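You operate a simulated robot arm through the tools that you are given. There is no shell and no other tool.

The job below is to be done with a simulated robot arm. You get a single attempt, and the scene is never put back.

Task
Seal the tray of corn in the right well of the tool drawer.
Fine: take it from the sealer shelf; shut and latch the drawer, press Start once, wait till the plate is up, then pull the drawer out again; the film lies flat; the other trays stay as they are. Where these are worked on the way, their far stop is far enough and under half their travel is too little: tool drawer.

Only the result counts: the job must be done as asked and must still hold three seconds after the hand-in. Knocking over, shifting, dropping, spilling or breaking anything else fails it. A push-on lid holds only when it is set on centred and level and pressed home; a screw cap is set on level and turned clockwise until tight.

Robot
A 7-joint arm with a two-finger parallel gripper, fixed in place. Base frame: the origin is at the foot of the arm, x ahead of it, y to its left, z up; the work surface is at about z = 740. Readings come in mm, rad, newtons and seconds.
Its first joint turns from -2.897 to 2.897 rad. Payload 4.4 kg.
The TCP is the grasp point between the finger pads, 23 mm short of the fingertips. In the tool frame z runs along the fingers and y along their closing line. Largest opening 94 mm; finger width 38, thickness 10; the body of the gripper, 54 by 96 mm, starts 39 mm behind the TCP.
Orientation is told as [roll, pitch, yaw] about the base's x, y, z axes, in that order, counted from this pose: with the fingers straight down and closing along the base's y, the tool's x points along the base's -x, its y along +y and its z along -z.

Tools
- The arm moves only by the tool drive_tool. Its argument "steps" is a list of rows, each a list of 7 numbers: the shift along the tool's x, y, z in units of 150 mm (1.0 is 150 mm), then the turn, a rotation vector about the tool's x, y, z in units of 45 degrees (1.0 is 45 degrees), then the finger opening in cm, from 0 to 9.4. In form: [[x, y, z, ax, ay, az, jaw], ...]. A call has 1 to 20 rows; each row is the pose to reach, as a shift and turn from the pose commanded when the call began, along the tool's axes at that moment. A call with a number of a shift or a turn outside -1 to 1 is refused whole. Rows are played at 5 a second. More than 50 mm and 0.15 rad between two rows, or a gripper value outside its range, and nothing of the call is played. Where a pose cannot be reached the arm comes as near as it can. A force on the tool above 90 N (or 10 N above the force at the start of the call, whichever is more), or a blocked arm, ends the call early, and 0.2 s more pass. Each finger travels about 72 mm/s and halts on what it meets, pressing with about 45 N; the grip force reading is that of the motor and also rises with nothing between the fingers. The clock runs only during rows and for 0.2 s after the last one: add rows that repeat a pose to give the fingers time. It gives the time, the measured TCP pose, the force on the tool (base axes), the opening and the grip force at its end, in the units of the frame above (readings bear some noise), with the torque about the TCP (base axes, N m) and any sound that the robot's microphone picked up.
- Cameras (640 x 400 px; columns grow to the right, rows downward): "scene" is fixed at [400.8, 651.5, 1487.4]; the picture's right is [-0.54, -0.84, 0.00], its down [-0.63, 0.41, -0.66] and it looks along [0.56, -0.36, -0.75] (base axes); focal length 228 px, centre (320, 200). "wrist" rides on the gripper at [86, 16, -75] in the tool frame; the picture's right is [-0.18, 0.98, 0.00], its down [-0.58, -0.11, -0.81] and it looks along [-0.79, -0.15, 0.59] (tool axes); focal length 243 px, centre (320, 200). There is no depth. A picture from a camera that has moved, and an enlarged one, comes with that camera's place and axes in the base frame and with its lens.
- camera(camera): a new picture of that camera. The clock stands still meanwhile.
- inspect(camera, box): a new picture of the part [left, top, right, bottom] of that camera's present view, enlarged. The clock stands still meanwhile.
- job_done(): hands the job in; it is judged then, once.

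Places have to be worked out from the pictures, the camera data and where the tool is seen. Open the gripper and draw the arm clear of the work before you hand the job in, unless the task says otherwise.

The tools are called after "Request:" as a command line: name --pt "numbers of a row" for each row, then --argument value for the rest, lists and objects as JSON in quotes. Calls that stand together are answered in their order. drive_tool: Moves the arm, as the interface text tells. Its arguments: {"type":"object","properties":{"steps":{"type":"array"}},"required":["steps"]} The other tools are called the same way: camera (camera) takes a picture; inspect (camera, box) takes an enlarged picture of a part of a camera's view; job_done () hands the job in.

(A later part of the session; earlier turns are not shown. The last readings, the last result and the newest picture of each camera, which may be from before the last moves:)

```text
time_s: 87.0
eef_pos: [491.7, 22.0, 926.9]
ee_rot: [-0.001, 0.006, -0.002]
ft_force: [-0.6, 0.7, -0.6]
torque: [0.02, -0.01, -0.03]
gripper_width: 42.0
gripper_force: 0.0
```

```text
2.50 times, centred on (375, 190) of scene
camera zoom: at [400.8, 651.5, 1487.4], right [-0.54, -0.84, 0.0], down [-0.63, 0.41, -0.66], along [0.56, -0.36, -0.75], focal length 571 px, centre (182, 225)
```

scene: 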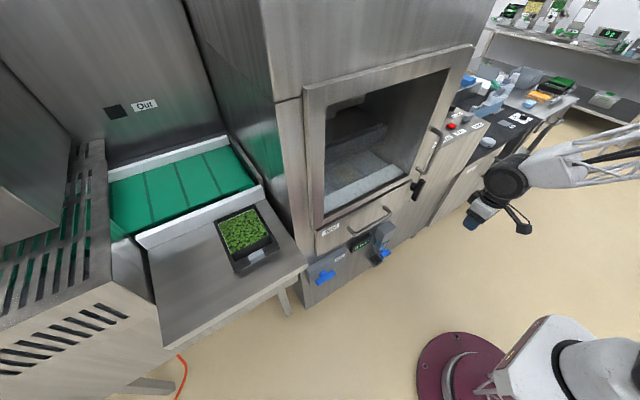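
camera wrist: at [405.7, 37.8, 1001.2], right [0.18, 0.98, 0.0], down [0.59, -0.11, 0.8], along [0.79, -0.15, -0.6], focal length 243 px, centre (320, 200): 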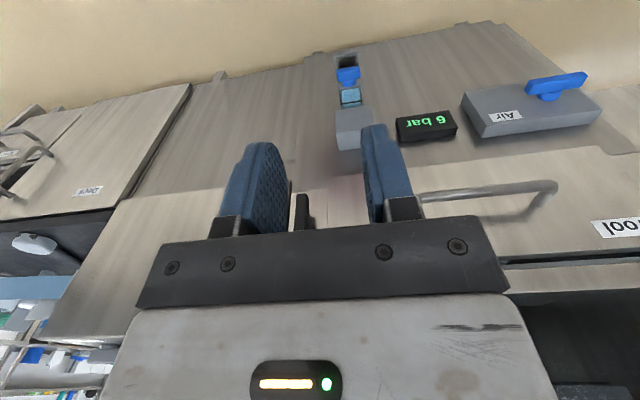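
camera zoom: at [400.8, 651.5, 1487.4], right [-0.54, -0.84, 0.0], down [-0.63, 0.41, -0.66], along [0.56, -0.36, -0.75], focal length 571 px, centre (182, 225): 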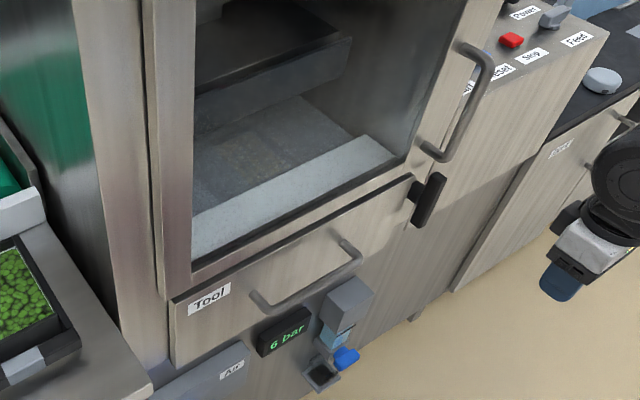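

The T-latch is vertical just right of the panel end. Its front face is at x≈736, pivot near (y −58, z 791.5), about 120 mm long and 20 mm thick. I'll pitch the tool to point horizontally along +x so I can grip it and turn it.

Request:
drive_tool --pt "0.02 -0.09 0 0 -0.16 0 4.6" --pt "0.04 -0.18 0 0 -0.33 0 4.6" --pt "0.06 -0.27 0 0 -0.5 0 4.6" --pt "0.08 -0.36 0 0 -0.67 0 4.6" --pt "0.08 -0.45 0 0 -0.84 0 4.6" --pt "0.08 -0.533 0 0 -1.0 0 4.6"

Request:
drive_tool --pt "0 0 0 0 -0.16 0 4.6" --pt "0 0 0 0 -0.33 0 4.6" --pt "0 0 0 0 -0.5 0 4.6" --pt "0 0 0 0 -0.67 0 4.6" --pt "0 0 0 0 -0.84 0 4.6" --pt "0 0 0 0 -1.0 0 4.6"

Request:
camera --camera "wrist"

Request:
camera --camera "scene"

```text
time_s: 88.6
eef_pos: [466.7, -54.9, 807.5]
ee_rot: [0.046, -0.525, -0.031]
ft_force: [0.8, 0.4, 0.6]
torque: [-0.02, 0.02, -0.01]
gripper_width: 45.8
gripper_force: 0.0
stopped in row 6: the arm was blocked; the commanded pose is now the measured one
```

```text
time_s: 90.0
eef_pos: [467.3, -54.3, 806.8]
ee_rot: [0.126, -1.31, -0.116]
ft_force: [0.6, -2.4, 0.7]
torque: [0.02, 0.06, 0.07]
gripper_width: 46.1
gripper_force: 0.1
out of reach, approached as far as the arm can: row 3, 4
```

```text
taken
camera wrist: at [372.6, -37.2, 744.0], right [0.04, 0.98, 0.21], down [-0.63, -0.14, 0.76], along [0.77, -0.16, 0.61], focal length 243 px, centre (320, 200)
```

wrist: 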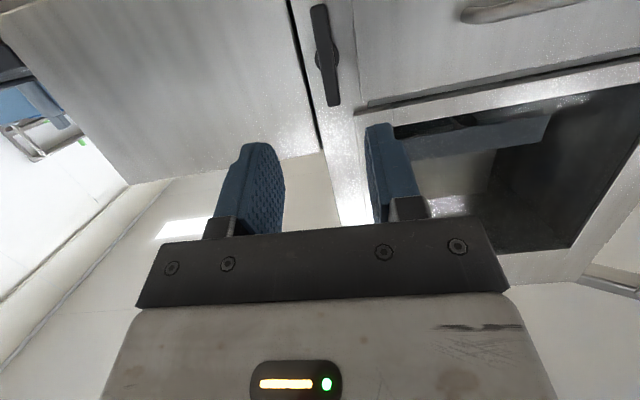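

```text
taken
```

scene: 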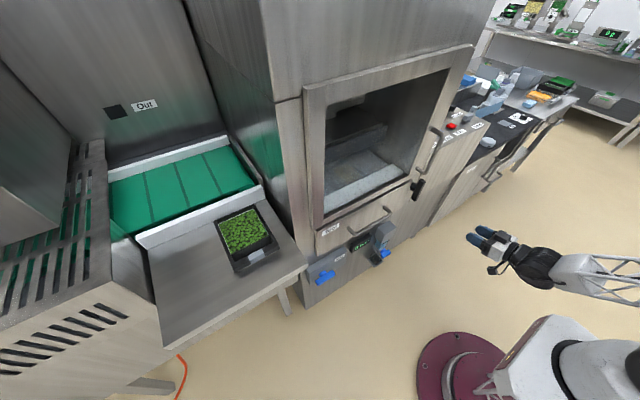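

The arm shifted lower partway through but is now pitched about 75° at (467, −54, 807), and I get a clear front view of the vertical T-latch. I'll finish the pitch to horizontal and check it holds.

Request:
drive_tool --pt "0 0 0 0 -0.11 -0.014 4.6" --pt "0 0 0 0 -0.22 -0.028 4.6" --pt "0 0 0 0 -0.333 -0.042 4.6" --pt "0 0 0 0 -0.333 -0.042 4.6"

Request:
camera --camera "wrist"

```text
time_s: 91.0
eef_pos: [464.7, -65.0, 808.8]
ee_rot: [2.342, -1.564, -2.338]
ft_force: [0.1, 0.2, -0.5]
torque: [-0.01, 0.0, -0.02]
gripper_width: 46.1
gripper_force: 0.1
out of reach, approached as far as the arm can: row 2, 3, 4
```

```text
taken
camera wrist: at [389.5, -50.3, 721.5], right [-0.01, 0.98, 0.19], down [-0.81, -0.12, 0.58], along [0.59, -0.15, 0.79], focal length 243 px, centre (320, 200)
```

wrist: 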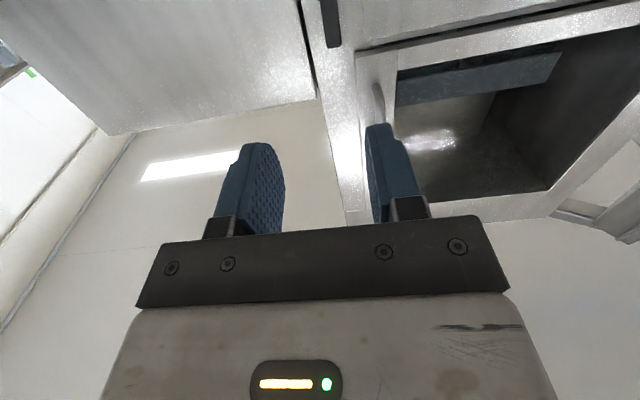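

The tool is essentially horizontal now (pitch −1.564). I'll move forward toward the latch while centring on y≈−58, z≈791.

Request:
drive_tool --pt "0.03 0.012 0.2 0 0 0 4.6" --pt "0.06 0.024 0.4 0 0 0 4.6" --pt "0.09 0.036 0.6 0 0 0 4.6" --pt "0.12 0.047 0.8 0 0 0 4.6" --pt "0.12 0.047 1.0 0 0 0 4.6"

Request:
camera --camera "scene"

Request:
camera --camera "wrist"

```text
time_s: 92.2
eef_pos: [606.8, -90.4, 796.3]
ee_rot: [1.627, -1.564, -1.604]
ft_force: [0.1, -0.9, 0.0]
torque: [0.0, -0.01, -0.03]
gripper_width: 45.8
gripper_force: 0.0
out of reach, approached as far as the arm can: row 1, 2, 3, 4, 5
```

```text
taken
```

scene: 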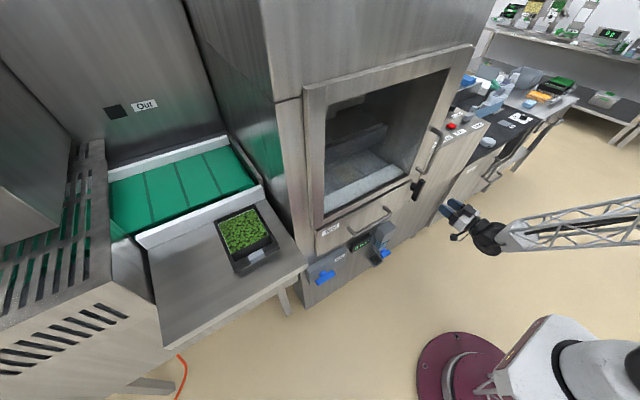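

```text
taken
camera wrist: at [532.4, -76.5, 710.5], right [-0.02, 0.98, 0.19], down [-0.8, -0.13, 0.58], along [0.59, -0.14, 0.79], focal length 243 px, centre (320, 200)
```

wrist: 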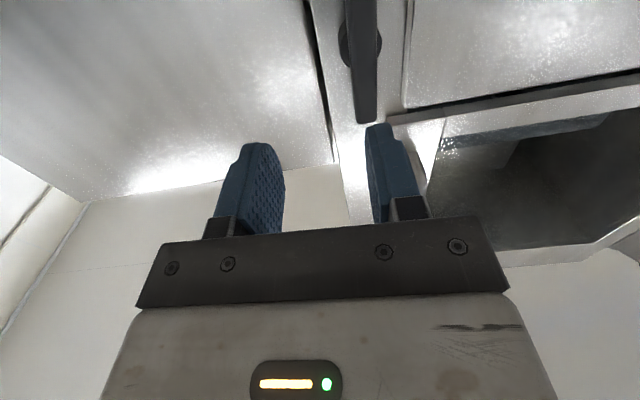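

Fully horizontal is beyond the wrist's comfortable range, and the TCP drifted to y≈−90. A 45° tilt with closed fingers can push the T-bar's end through its arc instead. I'll back off, raise a bit and return to a 45° tilt.

Request:
drive_tool --pt "-0.07 0 -0.15 0 0.16 0 4.6" --pt "-0.14 0 -0.3 0 0.33 0 3.0" --pt "-0.21 0 -0.45 0 0.5 0 2.0" --pt "-0.28 0 -0.6 0 0.67 0 1.0" --pt "-0.35 0 -0.67 0 0.84 0 0" --pt "-0.4 0 -0.67 0 1.0 0 0" --pt "-0.4 0 -0.67 0 1.0 0 0"

Request:
camera --camera "wrist"

```text
time_s: 93.8
eef_pos: [508.9, -90.6, 855.3]
ee_rot: [0.01, -0.788, -0.009]
ft_force: [0.0, -0.2, 0.0]
torque: [0.03, 0.0, 0.0]
gripper_width: 0.0
gripper_force: 42.2
```

```text
taken
camera wrist: at [394.2, -74.9, 846.4], right [0.13, 0.98, 0.14], down [-0.16, -0.12, 0.98], along [0.98, -0.15, 0.14], focal length 243 px, centre (320, 200)
```

wrist: 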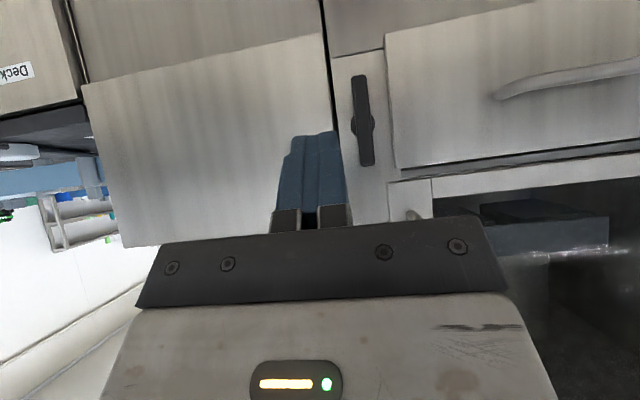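

At a 45° tilt the arm tracks exactly and gives a clear head-on view of the latch. I'll zoom in on it.

Request:
inspect --camera "wrist" --box '[300, 20, 460, 220]'

```text
2.00 times, centred on (380, 120) of wrist
camera zoom: at [394.2, -74.9, 846.4], right [0.13, 0.98, 0.14], down [-0.16, -0.12, 0.98], along [0.98, -0.15, 0.14], focal length 485 px, centre (200, 360)
```

zoom: 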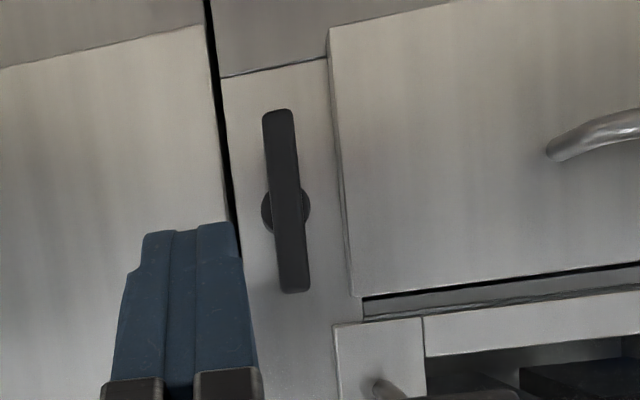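

The T-bar centre is near (y −56.5, z 794) and its top end is at z≈853. I'll bring the closed fingers to the right of its upper arm so I can push it toward the drawer, stopping 45 mm short first.

Request:
drive_tool --pt "-0.15 0 0.18 0 0 0 0" --pt "-0.3 0 0.36 0 0 0 0" --pt "-0.45 0 0.54 0 0 0 0" --pt "-0.6 0 0.72 0 0 0 0" --pt "-0.726 0 0.886 0 0 0 0"

Request:
camera --camera "wrist"

Request:
inspect --camera "scene" --box '[390, 140, 470, 230]'

```text
time_s: 95.0
eef_pos: [678.9, -91.9, 837.8]
ee_rot: [0.01, -0.788, -0.01]
ft_force: [-0.1, 0.5, -0.5]
torque: [0.01, 0.03, 0.0]
gripper_width: 0.0
gripper_force: 42.2
```

```text
taken
camera wrist: at [564.8, -75.6, 829.0], right [0.13, 0.98, 0.14], down [-0.16, -0.12, 0.98], along [0.98, -0.15, 0.14], focal length 243 px, centre (320, 200)
```

wrist: 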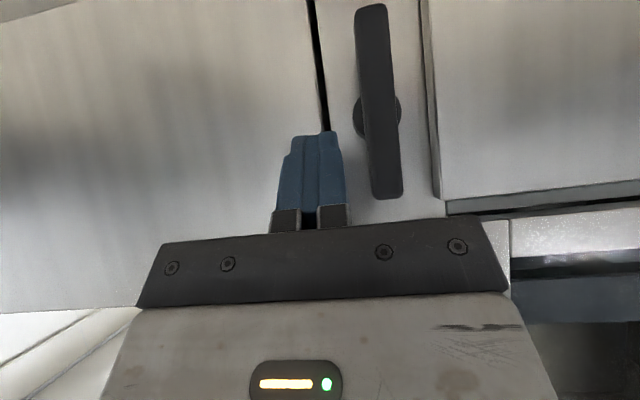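

```text
4.44 times, centred on (430, 185) of scene
camera zoom: at [400.8, 651.5, 1487.4], right [-0.54, -0.84, 0.0], down [-0.63, 0.41, -0.66], along [0.56, -0.36, -0.75], focal length 1015 px, centre (-169, 267)
```

zoom: 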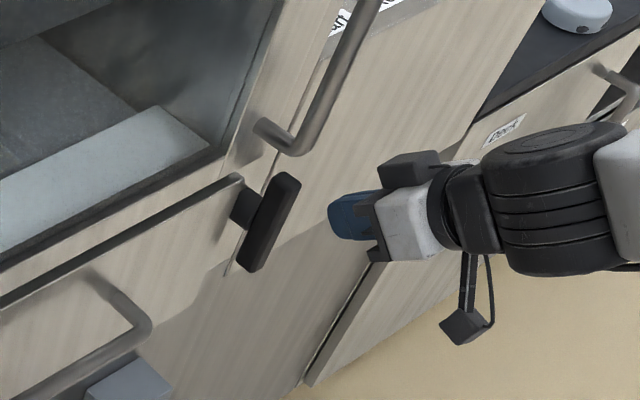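

The fingers are right of the T-bar with clear space ahead. I'll advance to x≈725 slowly so the tips are beside the upper arm.

Request:
drive_tool --pt "-0.07 0 0.07 0 0 0 0" --pt "-0.14 0 0.14 0 0 0 0" --pt "-0.19 0 0.19 0 0 0 0" --pt "-0.217 0 0.217 0 0 0 0"

Request:
camera --camera "wrist"

Request:
inspect --camera "scene" --box '[390, 140, 470, 230]'

```text
time_s: 96.0
eef_pos: [723.9, -91.2, 837.7]
ee_rot: [0.011, -0.788, -0.009]
ft_force: [0.3, -0.3, -0.6]
torque: [0.03, 0.03, 0.0]
gripper_width: 0.0
gripper_force: 42.9
```

```text
taken
camera wrist: at [610.3, -74.8, 829.1], right [0.13, 0.98, 0.14], down [-0.16, -0.12, 0.98], along [0.98, -0.15, 0.14], focal length 243 px, centre (320, 200)
```

wrist: 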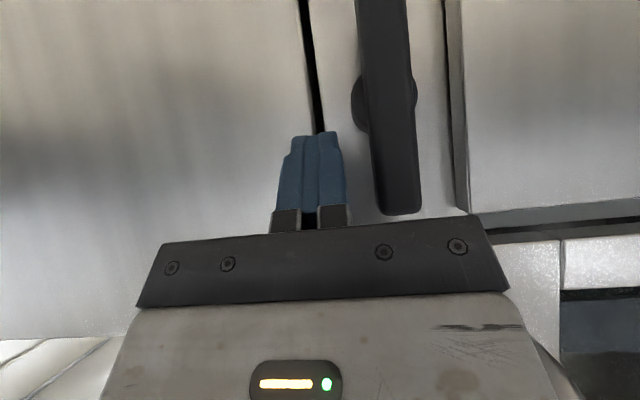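

```text
4.44 times, centred on (430, 185) of scene
camera zoom: at [400.8, 651.5, 1487.4], right [-0.54, -0.84, 0.0], down [-0.63, 0.41, -0.66], along [0.56, -0.36, -0.75], focal length 1015 px, centre (-169, 267)
```

zoom: 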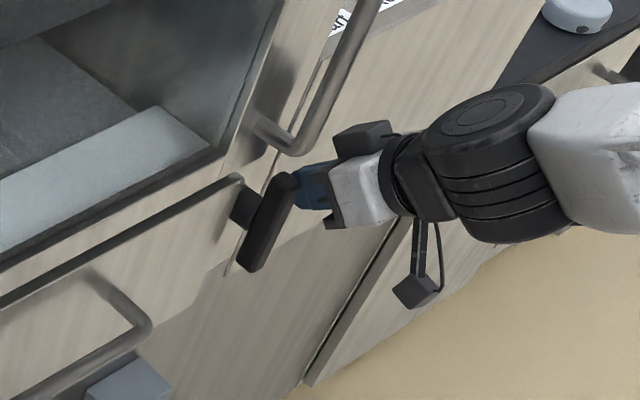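

The tips are beside the upper arm with no contact. I'll push gently toward +y in small increments and see whether the latch turns.

Request:
drive_tool --pt "0 0.04 0 0 0 0 0" --pt "0 0.08 0 0 0 0 0" --pt "0 0.11 0 0 0 0 0" --pt "0 0.13 0 0 0 0 0" --pt "0 0.15 0 0 0 0 0"

Request:
camera --camera "wrist"

```text
time_s: 97.1
eef_pos: [725.4, -77.9, 839.8]
ee_rot: [0.007, -0.793, -0.014]
ft_force: [-4.1, -43.4, -1.6]
torque: [-0.25, 0.03, 0.15]
gripper_width: 0.0
gripper_force: 42.5
stopped in row 5: the force on the tool passed its limit at 102 N (the readings are from after the stop); the commanded pose is now the measured one
```

```text
taken
camera wrist: at [610.8, -59.8, 830.1], right [0.14, 0.98, 0.14], down [-0.17, -0.11, 0.98], along [0.98, -0.16, 0.15], focal length 243 px, centre (320, 200)
```

wrist: 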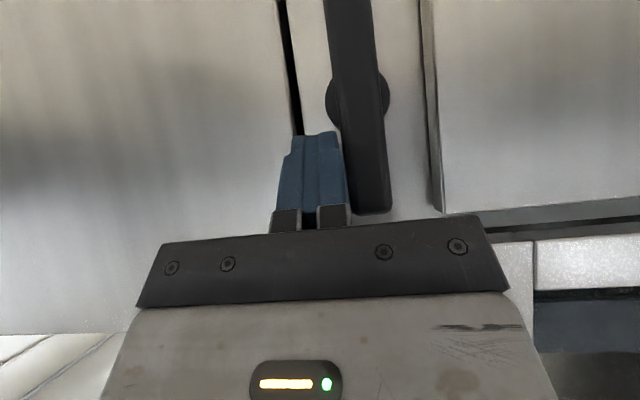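

That direction is firmly blocked; it hit the limit without turning. So the latch turns the other way. I'll back off, go around in front and come in on the left of the upper arm.

Request:
drive_tool --pt "0 -0.06 0 0 0 0 0" --pt "0 -0.11 0 0 0 0 0" --pt "-0.0 -0.11 0 0 0 0 0" --pt "0.12 -0.11 -0.12 0 0 0 0" --pt "0.25 -0.11 -0.25 0 0 0 0" --pt "0.25 0.1 -0.25 0 0 0 0" --pt "0.25 0.25 -0.25 0 0 0 0" --pt "0.25 0.34 -0.25 0 0 0 0"

Request:
camera --camera "wrist"

Request:
inspect --camera "scene" --box '[390, 140, 470, 230]'

```text
time_s: 98.9
eef_pos: [672.2, -22.1, 837.9]
ee_rot: [0.009, -0.791, -0.011]
ft_force: [-0.1, 0.3, 0.0]
torque: [0.0, 0.01, -0.03]
gripper_width: 0.1
gripper_force: 42.4
```

```text
taken
camera wrist: at [558.5, -5.4, 830.1], right [0.14, 0.98, 0.14], down [-0.17, -0.11, 0.98], along [0.98, -0.16, 0.15], focal length 243 px, centre (320, 200)
```

wrist: 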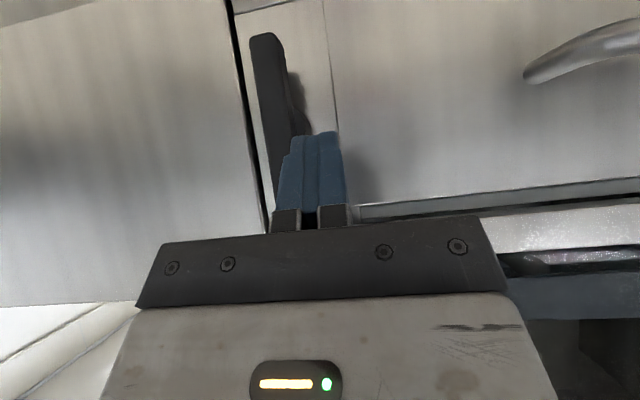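

```text
4.44 times, centred on (430, 185) of scene
camera zoom: at [400.8, 651.5, 1487.4], right [-0.54, -0.84, 0.0], down [-0.63, 0.41, -0.66], along [0.56, -0.36, -0.75], focal length 1015 px, centre (-169, 267)
```

zoom: 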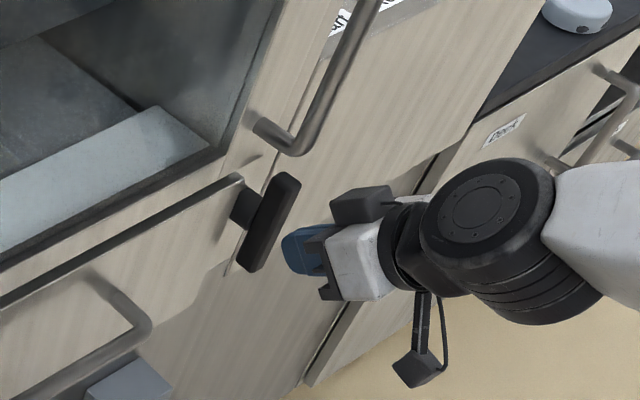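

The fingers are left of the upper arm with about 13 mm clearance. I'll move forward beside it, then push toward −y in small steps.

Request:
drive_tool --pt "-0.08 0 0.08 0 0 0 0" --pt "-0.16 0 0.16 0 0 0 0" --pt "-0.21 0 0.21 0 0 0 0" --pt "-0.24 0 0.24 0 0 0 0"

Request:
drive_tool --pt "0 -0.05 0 0 0 0 0" --pt "0 -0.09 0 0 0 0 0" --pt "0 -0.115 0 0 0 0 0" --pt "0 -0.14 0 0 0 0 0"

Request:
camera --camera "wrist"

Request:
inspect --camera "scene" --box '[390, 140, 470, 230]'

```text
time_s: 99.9
eef_pos: [722.8, -24.4, 839.9]
ee_rot: [0.007, -0.792, -0.013]
ft_force: [-2.4, -3.3, -0.7]
torque: [-0.02, -0.03, -0.04]
gripper_width: 0.0
gripper_force: 42.1
```

```text
time_s: 100.9
eef_pos: [724.6, -45.4, 842.4]
ee_rot: [0.007, -0.796, -0.013]
ft_force: [-18.2, 6.6, 40.0]
torque: [-0.15, 0.28, -0.13]
gripper_width: 0.1
gripper_force: 42.4
```

```text
taken
camera wrist: at [610.4, -28.1, 832.2], right [0.14, 0.98, 0.14], down [-0.17, -0.11, 0.98], along [0.98, -0.16, 0.15], focal length 243 px, centre (320, 200)
```

wrist: 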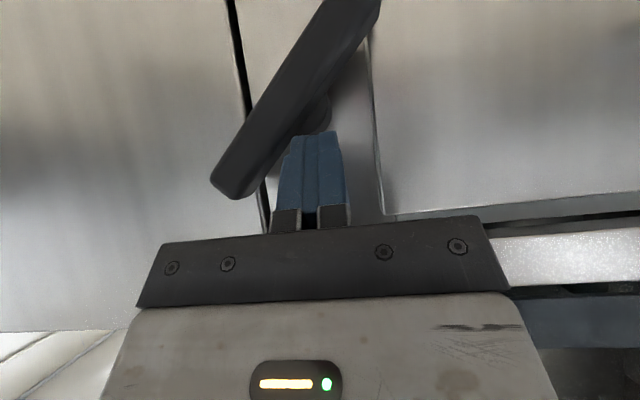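

```text
4.44 times, centred on (430, 185) of scene
camera zoom: at [400.8, 651.5, 1487.4], right [-0.54, -0.84, 0.0], down [-0.63, 0.41, -0.66], along [0.56, -0.36, -0.75], focal length 1015 px, centre (-169, 267)
```

zoom: 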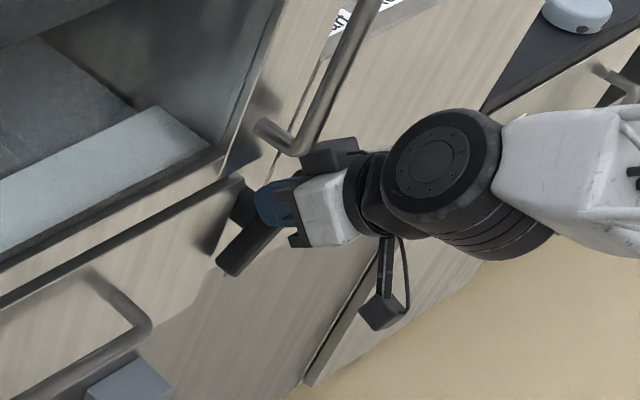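

The latch turned readily in this direction, to about 45°. My fingertip's lower corner is pressing close to the pivot, so I'll lift, move further out along the arm, and then press down to finish the quarter turn.

Request:
drive_tool --pt "-0.05 0 -0.05 0 0 0 0" --pt "-0.1 0 -0.1 0 0 0 0" --pt "-0.155 0 -0.155 0 0 0 0" --pt "-0.155 -0.12 -0.155 0 0 0 0" --pt "-0.155 -0.233 -0.155 0 0 0 0"

Request:
camera --camera "wrist"

Request:
inspect --camera "scene" --box '[390, 140, 470, 230]'

```text
time_s: 102.1
eef_pos: [722.7, -80.2, 872.0]
ee_rot: [0.008, -0.789, -0.014]
ft_force: [-1.1, 0.3, -0.7]
torque: [0.01, 0.01, 0.02]
gripper_width: 0.3
gripper_force: 42.4
```

```text
taken
camera wrist: at [608.5, -63.9, 862.8], right [0.14, 0.98, 0.14], down [-0.17, -0.11, 0.98], along [0.98, -0.16, 0.15], focal length 243 px, centre (320, 200)
```

wrist: 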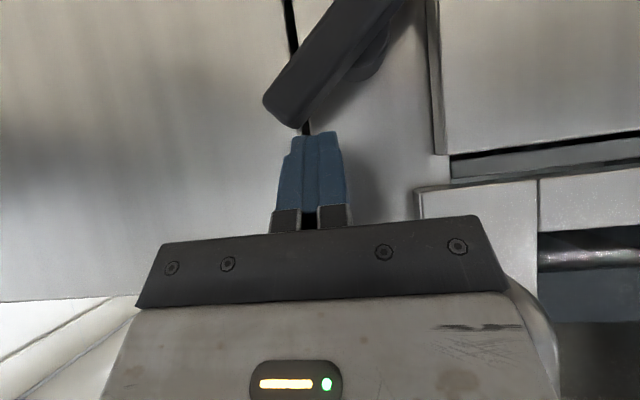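

```text
4.44 times, centred on (430, 185) of scene
camera zoom: at [400.8, 651.5, 1487.4], right [-0.54, -0.84, 0.0], down [-0.63, 0.41, -0.66], along [0.56, -0.36, -0.75], focal length 1015 px, centre (-169, 267)
```

zoom: 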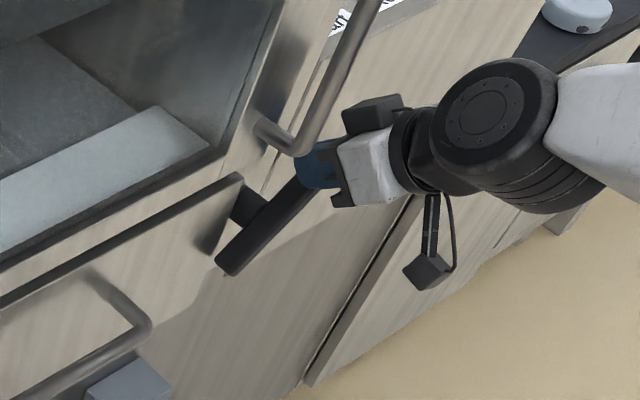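

The finger is above the raised arm of the latch. I'll press down in small steps.

Request:
drive_tool --pt "0.024 0 0.024 0 0 0 0" --pt "0.047 0 0.047 0 0 0 0" --pt "0.071 0 0.071 0 0 0 0" --pt "0.094 0 0.094 0 0 0 0" --pt "0.118 0 0.118 0 0 0 0"

Request:
camera --camera "wrist"

Request:
inspect --camera "scene" --box '[390, 140, 470, 230]'

```text
time_s: 103.3
eef_pos: [722.3, -80.4, 847.4]
ee_rot: [0.006, -0.794, -0.013]
ft_force: [0.4, -0.6, 1.3]
torque: [0.0, 0.0, 0.01]
gripper_width: 0.0
gripper_force: 42.0
```

```text
taken
camera wrist: at [608.9, -63.3, 837.9], right [0.14, 0.98, 0.14], down [-0.17, -0.11, 0.98], along [0.98, -0.16, 0.15], focal length 243 px, centre (320, 200)
```

wrist: 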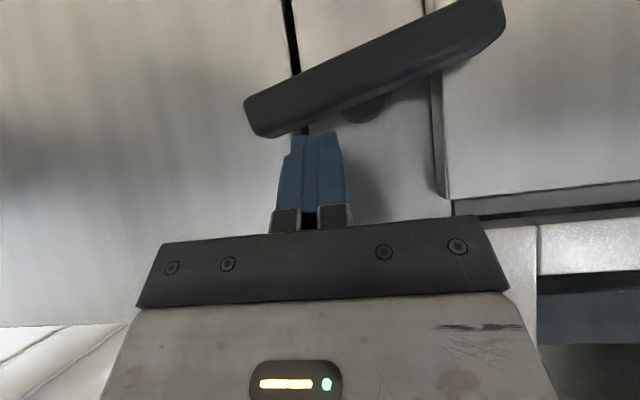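

```text
4.44 times, centred on (430, 185) of scene
camera zoom: at [400.8, 651.5, 1487.4], right [-0.54, -0.84, 0.0], down [-0.63, 0.41, -0.66], along [0.56, -0.36, -0.75], focal length 1015 px, centre (-169, 267)
```

zoom: 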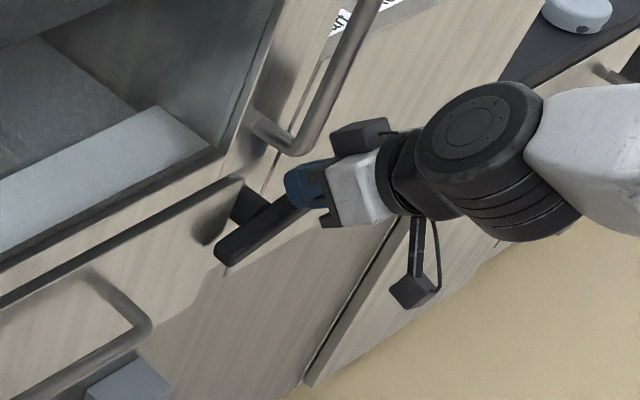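

It's at about 72° now with almost no resistance. I'll press further in small steps until it reaches its stop.

Request:
drive_tool --pt "0.019 0 0.019 0 0 0 0" --pt "0.038 0 0.038 0 0 0 0" --pt "0.052 0 0.052 0 0 0 0"

Request:
camera --camera "wrist"

```text
time_s: 104.1
eef_pos: [724.2, -80.1, 837.9]
ee_rot: [0.007, -0.797, -0.011]
ft_force: [-11.1, -0.9, 34.8]
torque: [0.01, 0.19, 0.1]
gripper_width: 0.2
gripper_force: 42.1
```

```text
taken
camera wrist: at [609.7, -63.2, 829.9], right [0.14, 0.98, 0.14], down [-0.17, -0.11, 0.98], along [0.98, -0.16, 0.15], focal length 243 px, centre (320, 200)
```

wrist: 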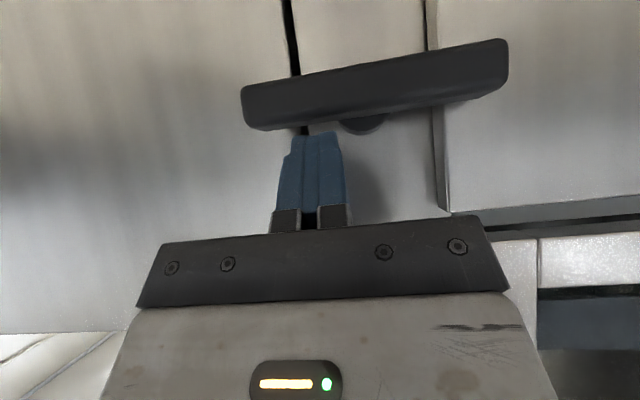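

The latch is essentially horizontal and firm at 35 N. I'll press 2 mm more to make sure it's at its end stop, then view it from the scene camera.

Request:
drive_tool --pt "0.005 0 0.005 0 0 0 0" --pt "0.01 0 0.01 0 0 0 0"

Request:
inspect --camera "wrist" --box '[200, 0, 540, 200]'

Request:
inspect --camera "scene" --box '[390, 150, 450, 215]'

```text
time_s: 104.7
eef_pos: [724.9, -80.6, 839.7]
ee_rot: [0.008, -0.799, -0.011]
ft_force: [-28.3, 5.9, 83.4]
torque: [0.3, 0.58, 0.1]
gripper_width: 0.0
gripper_force: 42.1
```

```text
1.88 times, centred on (370, 100) of wrist
camera zoom: at [610.6, -63.4, 829.3], right [0.14, 0.98, 0.14], down [-0.17, -0.11, 0.98], along [0.98, -0.16, 0.15], focal length 457 px, centre (226, 388)
```

zoom: 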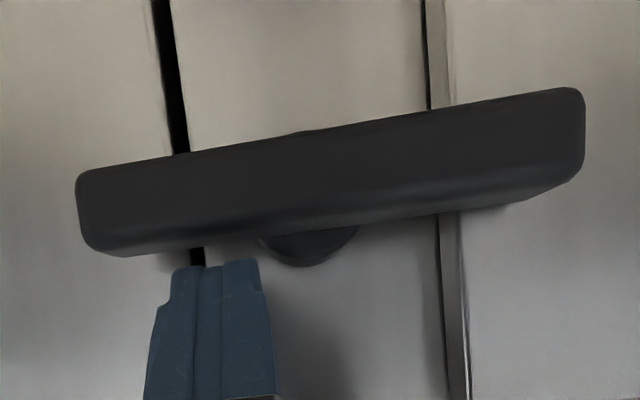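

```text
6.15 times, centred on (420, 182) of scene
camera zoom: at [400.8, 651.5, 1487.4], right [-0.54, -0.84, 0.0], down [-0.63, 0.41, -0.66], along [0.56, -0.36, -0.75], focal length 1405 px, centre (-295, 308)
```

zoom: 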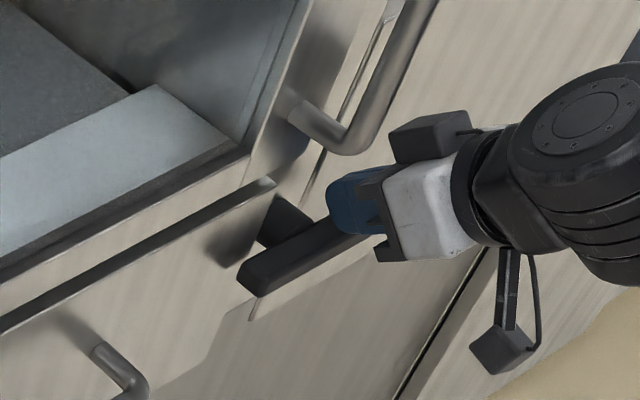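

The latch is hard against its stop in the horizontal position, overlapping the drawer panel, so it's latched. Now I'll withdraw, then rise and shift toward the Start button, estimated at (843, −140, 959).

Request:
drive_tool --pt "-0.06 0 -0.06 0 0 0 0" --pt "-0.118 0 -0.118 0 0 0 0" --pt "0.047 0 -0.283 0 0 0 0" --pt "0.212 0 -0.448 0 0 0 0" --pt "0.282 0 -0.518 0 0 0 0"

Request:
drive_tool --pt "-0.17 -0.1 -0.17 0 0 0 0" --pt "-0.34 -0.2 -0.34 0 0 0 0" --pt "-0.51 -0.3 -0.51 0 0 0 0" --pt "-0.68 -0.4 -0.68 0 0 0 0" --pt "-0.85 -0.43 -0.85 0 0 0 0"

Request:
inspect --camera "scene" --box '[340, 110, 500, 230]'

Request:
camera --camera "wrist"

```text
time_s: 105.9
eef_pos: [636.1, -77.6, 857.1]
ee_rot: [0.008, -0.792, -0.014]
ft_force: [0.5, -0.3, 0.3]
torque: [0.0, -0.01, 0.0]
gripper_width: 0.0
gripper_force: 41.9
```

```text
time_s: 107.1
eef_pos: [635.9, -143.2, 1037.0]
ee_rot: [0.01, -0.791, -0.014]
ft_force: [-0.2, 0.4, 0.0]
torque: [0.0, -0.01, 0.02]
gripper_width: 0.0
gripper_force: 42.5
```

```text
3.33 times, centred on (420, 170) of scene
camera zoom: at [400.8, 651.5, 1487.4], right [-0.54, -0.84, 0.0], down [-0.63, 0.41, -0.66], along [0.56, -0.36, -0.75], focal length 761 px, centre (-13, 300)
```

zoom: 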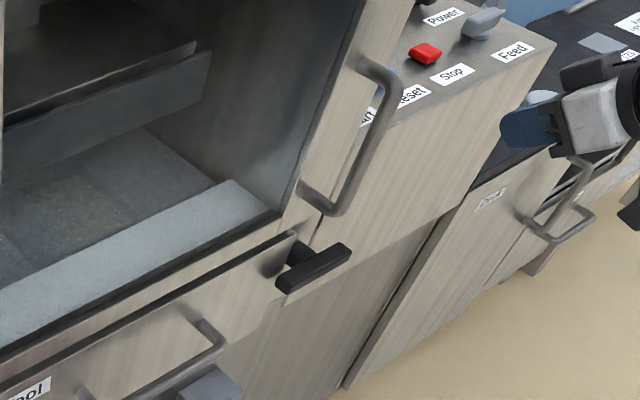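

```text
taken
camera wrist: at [522.2, -126.6, 1028.9], right [0.14, 0.98, 0.14], down [-0.16, -0.11, 0.98], along [0.98, -0.16, 0.15], focal length 243 px, centre (320, 200)
```

wrist: 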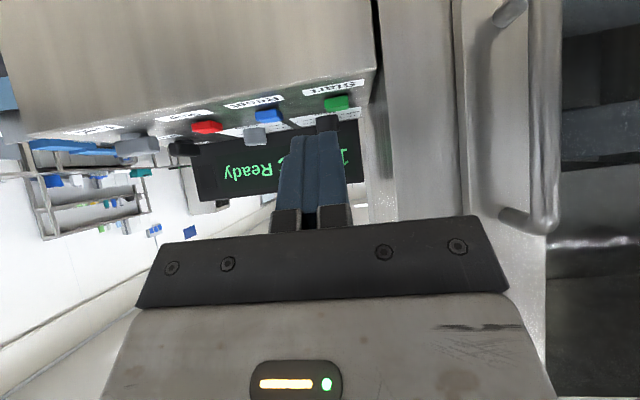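

The scene confirms the latch is horizontal, and Start sits at about (843, −142, 957). To keep the wrist away from the cabinet side wall, I'll yaw the tool 20° so the hand leans away, then move in above the button.

Request:
drive_tool --pt "-0.08 0 -0.08 -0.08 0 -0.08 0" --pt "-0.08 0 -0.08 -0.16 0 -0.16 0" --pt "-0.08 0 -0.08 -0.24 0 -0.24 0" --pt "-0.08 0 -0.08 -0.314 0 -0.314 0"

Request:
drive_tool --pt "-0.15 -0.078 0.15 0 0 0 0" --pt "-0.3 -0.155 0.3 0 0 0 0" --pt "-0.45 -0.233 0.45 0 0 0 0" --pt "-0.6 -0.31 0.6 0 0 0 0"

Request:
camera --camera "wrist"

Request:
camera --camera "scene"

```text
time_s: 108.1
eef_pos: [636.1, -144.2, 1055.0]
ee_rot: [0.004, -0.796, 0.338]
ft_force: [0.5, -0.1, -0.5]
torque: [-0.01, 0.02, 0.0]
gripper_width: 0.0
gripper_force: 42.0
```

```text
time_s: 109.1
eef_pos: [770.5, -145.3, 1056.7]
ee_rot: [0.004, -0.796, 0.337]
ft_force: [0.1, 1.0, 0.0]
torque: [0.0, 0.0, 0.0]
gripper_width: 0.0
gripper_force: 42.5
```

```text
taken
camera wrist: at [657.8, -168.6, 1047.5], right [-0.21, 0.97, 0.13], down [-0.12, -0.16, 0.98], along [0.97, 0.19, 0.15], focal length 243 px, centre (320, 200)
```

wrist: 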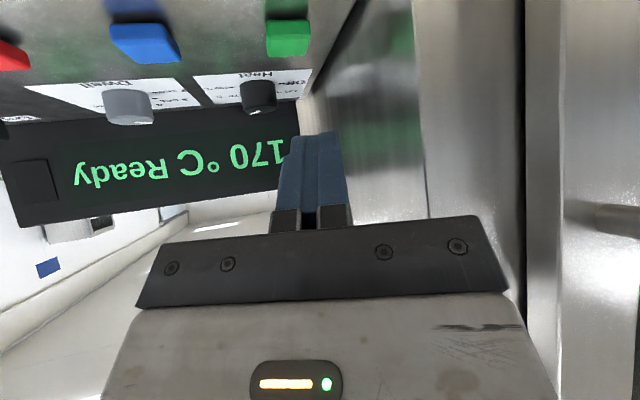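

```text
taken
```

scene: 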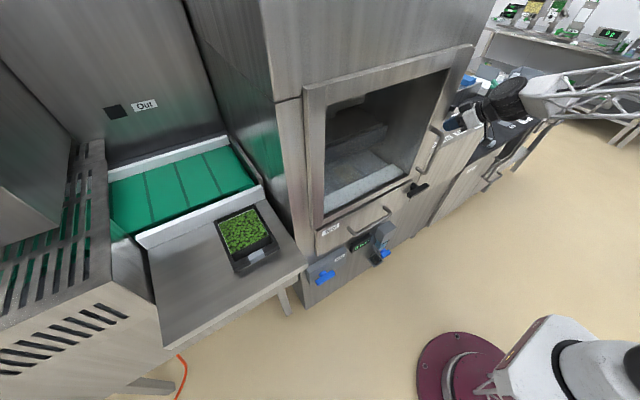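

Start now resolves to (845, −139, 957). I'll move the fingertips to just above it.

Request:
drive_tool --pt "-0.05 -0.06 0.2 0 0 0 0" --pt "-0.09 -0.11 0.38 0 0 0 0" --pt "-0.08 -0.137 0.5 0 0 0 0" --pt "-0.066 -0.137 0.56 0 0 0 0" --pt "-0.066 -0.137 0.56 0 0 0 0"

Request:
camera --camera "wrist"

Request:
inspect --camera "wrist" --box '[200, 0, 420, 160]'

Request:
inspect --camera "scene" --box '[420, 60, 540, 180]'

```text
time_s: 110.3
eef_pos: [842.1, -143.6, 1005.1]
ee_rot: [0.004, -0.791, 0.34]
ft_force: [0.1, 0.3, 0.8]
torque: [0.0, -0.01, 0.01]
gripper_width: 0.0
gripper_force: 42.7
```

```text
taken
camera wrist: at [729.1, -166.9, 994.4], right [-0.21, 0.97, 0.13], down [-0.12, -0.16, 0.98], along [0.97, 0.19, 0.15], focal length 243 px, centre (320, 200)
```

wrist: 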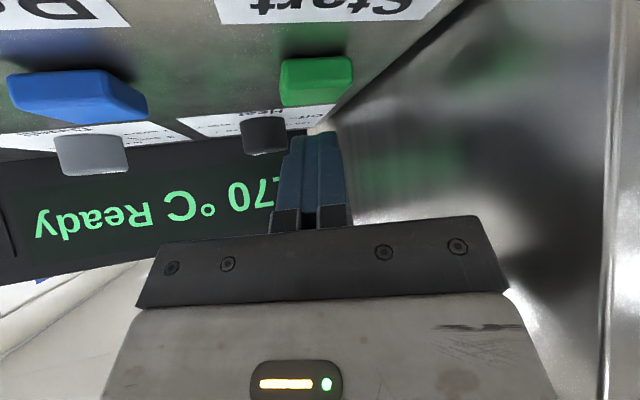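

```text
2.50 times, centred on (310, 80) of wrist
camera zoom: at [729.1, -166.9, 994.4], right [-0.21, 0.97, 0.13], down [-0.12, -0.16, 0.98], along [0.97, 0.19, 0.15], focal length 606 px, centre (345, 500)
```

zoom: 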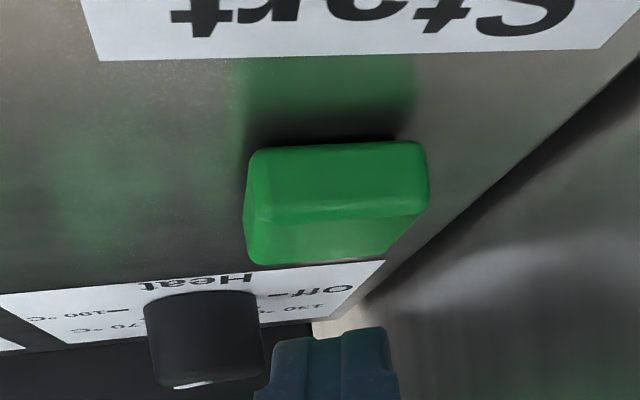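

```text
3.33 times, centred on (480, 120) of scene
camera zoom: at [400.8, 651.5, 1487.4], right [-0.54, -0.84, 0.0], down [-0.63, 0.41, -0.66], along [0.56, -0.36, -0.75], focal length 761 px, centre (-213, 467)
```

zoom: 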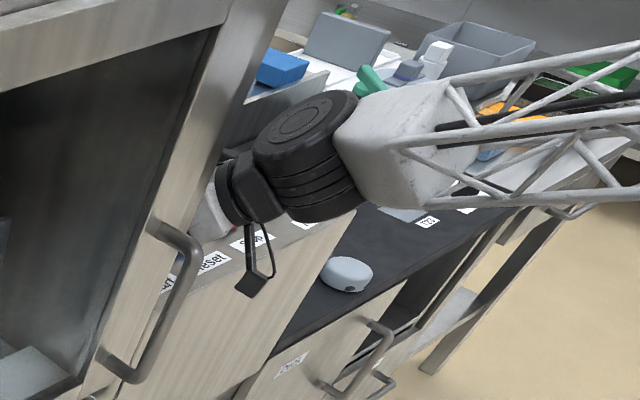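

The button top resolves to z≈963, centred near (848, −139.5). I'll nudge over its centre and come down to just at its surface.

Request:
drive_tool --pt "-0.0192 0.0121 0.0192 0 0 0 0" --pt "0.0044 0.0121 0.0428 0 0 0 0" --pt "0.0232 0.0121 0.0616 0 0 0 0" --pt "0.0326 0.0121 0.071 0 0 0 0"

Request:
inspect --camera "wrist" --box '[200, 0, 420, 160]'

```text
time_s: 111.3
eef_pos: [844.6, -140.1, 993.5]
ee_rot: [0.005, -0.794, 0.338]
ft_force: [-0.1, -0.8, 1.7]
torque: [0.02, 0.01, -0.01]
gripper_width: 0.1
gripper_force: 42.7
```

```text
2.50 times, centred on (310, 80) of wrist
camera zoom: at [731.9, -163.2, 984.0], right [-0.21, 0.97, 0.13], down [-0.12, -0.16, 0.98], along [0.97, 0.19, 0.15], focal length 606 px, centre (345, 500)
```

zoom: 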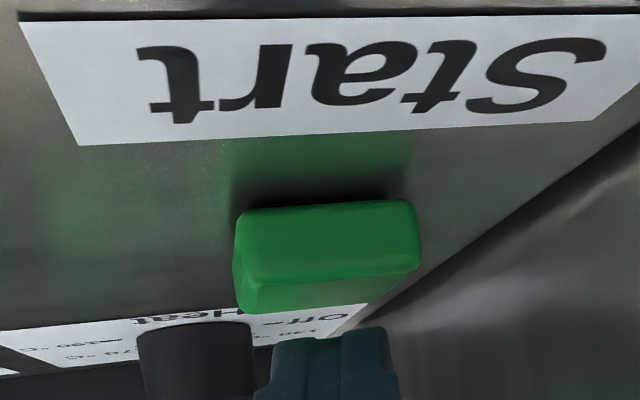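

The fingertip corner is still about 8 mm above the button, and the button's top centre looks slightly further in, near x≈855. I'll shift forward 9 mm and lower a few mm, watching the force.

Request:
drive_tool --pt "-0.0399 -0.0205 0.0399 0 0 0 0" --pt "-0.0258 -0.0205 0.054 0 0 0 0" --pt "-0.0116 -0.0205 0.0682 0 0 0 0"

Request:
inspect --camera "wrist" --box '[200, 0, 420, 160]'

```text
time_s: 112.1
eef_pos: [853.6, -140.7, 988.3]
ee_rot: [0.004, -0.792, 0.341]
ft_force: [1.0, 0.4, 2.6]
torque: [0.06, -0.04, 0.01]
gripper_width: 0.1
gripper_force: 42.5
heard: click
```

```text
2.50 times, centred on (310, 80) of wrist
camera zoom: at [740.7, -163.5, 978.6], right [-0.21, 0.97, 0.13], down [-0.12, -0.16, 0.98], along [0.97, 0.19, 0.15], focal length 606 px, centre (345, 500)
```

zoom: 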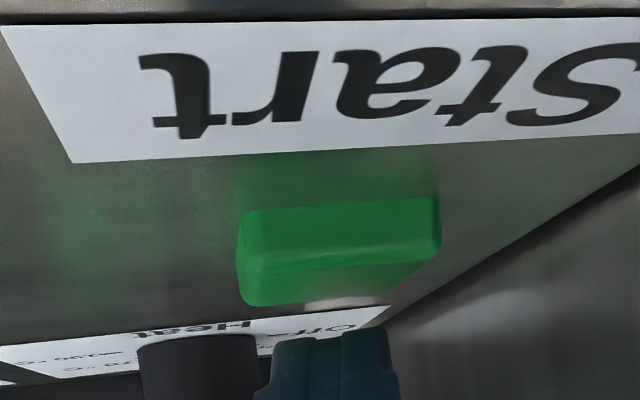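

I heard a click, so the button was pressed once. I'll lift straight off it and check the machine's response.

Request:
drive_tool --pt "-0.06 0 -0.06 0 0 0 0" --pt "-0.14 0 -0.14 0 0 0 0" --pt "-0.25 0 -0.25 0 0 0 0"

Request:
camera --camera "wrist"

Request:
inspect --camera "scene" --box '[300, 60, 470, 230]'

```text
time_s: 112.9
eef_pos: [853.0, -139.2, 1040.3]
ee_rot: [0.006, -0.793, 0.34]
ft_force: [0.4, 0.8, 0.7]
torque: [-0.01, -0.01, 0.0]
gripper_width: 0.2
gripper_force: 42.6
```

```text
taken
camera wrist: at [740.0, -163.2, 1031.5], right [-0.21, 0.97, 0.13], down [-0.12, -0.16, 0.98], along [0.97, 0.19, 0.15], focal length 243 px, centre (320, 200)
```

wrist: 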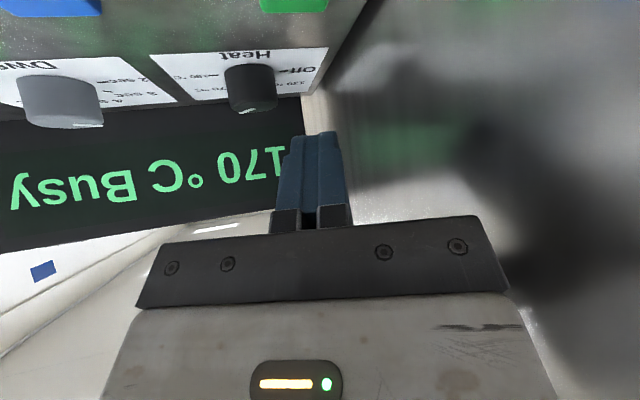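

```text
2.35 times, centred on (385, 145) of scene
camera zoom: at [400.8, 651.5, 1487.4], right [-0.54, -0.84, 0.0], down [-0.63, 0.41, -0.66], along [0.56, -0.36, -0.75], focal length 537 px, centre (167, 329)
```

zoom: 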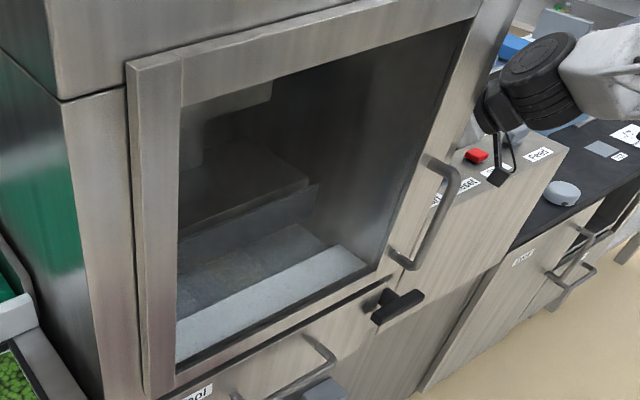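

The display reads "170 °C Busy", so the cycle is running. I'll hold here and wait while watching the display.

Request:
drive_tool --pt "0 0 0 0 0 0 0" --pt "0 0 0 0 0 0 0" --pt "0 0 0 0 0 0 0" --pt "0 0 0 0 0 0 0" --pt "0 0 0 0 0 0 0" --pt "0 0 0 0 0 0 0" --pt "0 0 0 0 0 0 0" --pt "0 0 0 0 0 0 0" --pt "0 0 0 0 0 0 0" --pt "0 0 0 0 0 0 0" --pt "0 0 0 0 0 0 0" --pt "0 0 0 0 0 0 0" --pt "0 0 0 0 0 0 0" --pt "0 0 0 0 0 0 0" --pt "0 0 0 0 0 0 0" --pt "0 0 0 0 0 0 0" --pt "0 0 0 0 0 0 0" --pt "0 0 0 0 0 0 0" --pt "0 0 0 0 0 0 0" --pt "0 0 0 0 0 0 0"

Request:
camera --camera "wrist"

Request:
inspect --camera "scene" --box '[300, 60, 470, 230]'

```text
time_s: 117.1
eef_pos: [852.9, -140.3, 1041.5]
ee_rot: [0.004, -0.793, 0.339]
ft_force: [0.1, -0.4, 1.3]
torque: [-0.02, -0.02, -0.01]
gripper_width: 0.0
gripper_force: 42.2
```

```text
taken
camera wrist: at [740.2, -163.2, 1032.0], right [-0.21, 0.97, 0.13], down [-0.12, -0.16, 0.98], along [0.97, 0.19, 0.15], focal length 243 px, centre (320, 200)
```

wrist: 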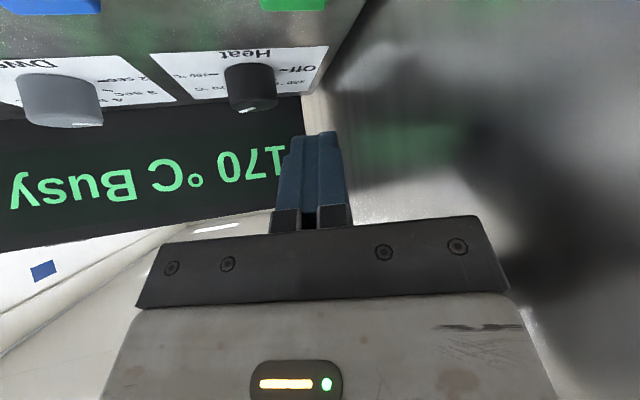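

```text
2.35 times, centred on (385, 145) of scene
camera zoom: at [400.8, 651.5, 1487.4], right [-0.54, -0.84, 0.0], down [-0.63, 0.41, -0.66], along [0.56, -0.36, -0.75], focal length 537 px, centre (167, 329)
```

zoom: 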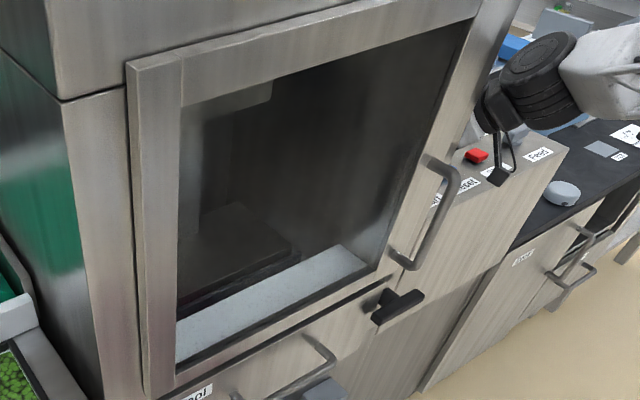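

The sealing plate is down and it's still Busy. I'll use the time to back the arm away from the panel.

Request:
drive_tool --pt "0.09 0.046 -0.09 0 0 0 0" --pt "0.18 0.091 -0.18 0 0 0 0" --pt "0.27 0.137 -0.27 0 0 0 0" --pt "0.36 0.182 -0.36 0 0 0 0" --pt "0.45 0.228 -0.45 0 0 0 0" --pt "0.54 0.274 -0.54 0 0 0 0" --pt "0.63 0.319 -0.63 0 0 0 0" --pt "0.72 0.365 -0.72 0 0 0 0" --pt "0.81 0.41 -0.81 0 0 0 0" --pt "0.886 0.456 -0.886 0 0 0 0" --pt "0.886 0.456 -0.886 0 0 0 0" --pt "0.886 0.456 -0.886 0 0 0 0" --pt "0.886 0.456 -0.886 0 0 0 0"

Request:
camera --camera "wrist"

Request:
inspect --camera "scene" --box '[300, 60, 470, 230]'

```text
time_s: 119.9
eef_pos: [653.5, -137.6, 1037.3]
ee_rot: [0.004, -0.793, 0.339]
ft_force: [0.1, -0.4, -0.4]
torque: [0.0, 0.04, 0.0]
gripper_width: 0.0
gripper_force: 42.9
```

```text
taken
camera wrist: at [540.4, -161.0, 1028.8], right [-0.21, 0.97, 0.13], down [-0.12, -0.16, 0.98], along [0.97, 0.19, 0.15], focal length 243 px, centre (320, 200)
```

wrist: 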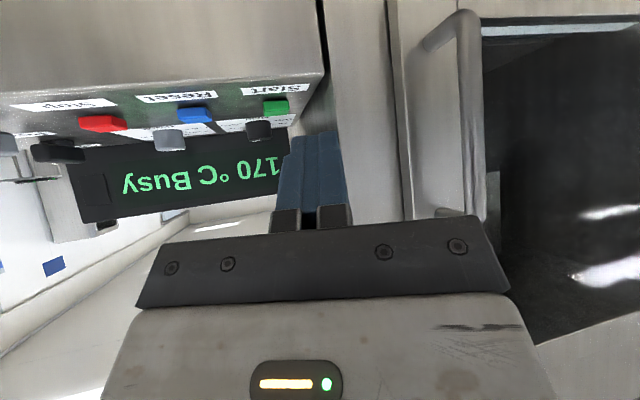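

```text
2.35 times, centred on (385, 145) of scene
camera zoom: at [400.8, 651.5, 1487.4], right [-0.54, -0.84, 0.0], down [-0.63, 0.41, -0.66], along [0.56, -0.36, -0.75], focal length 537 px, centre (167, 329)
```

zoom: 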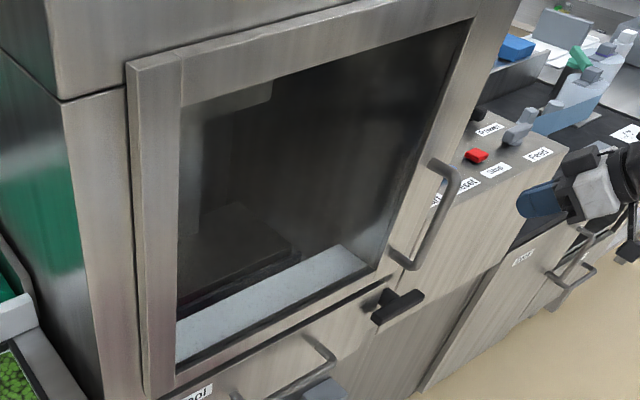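

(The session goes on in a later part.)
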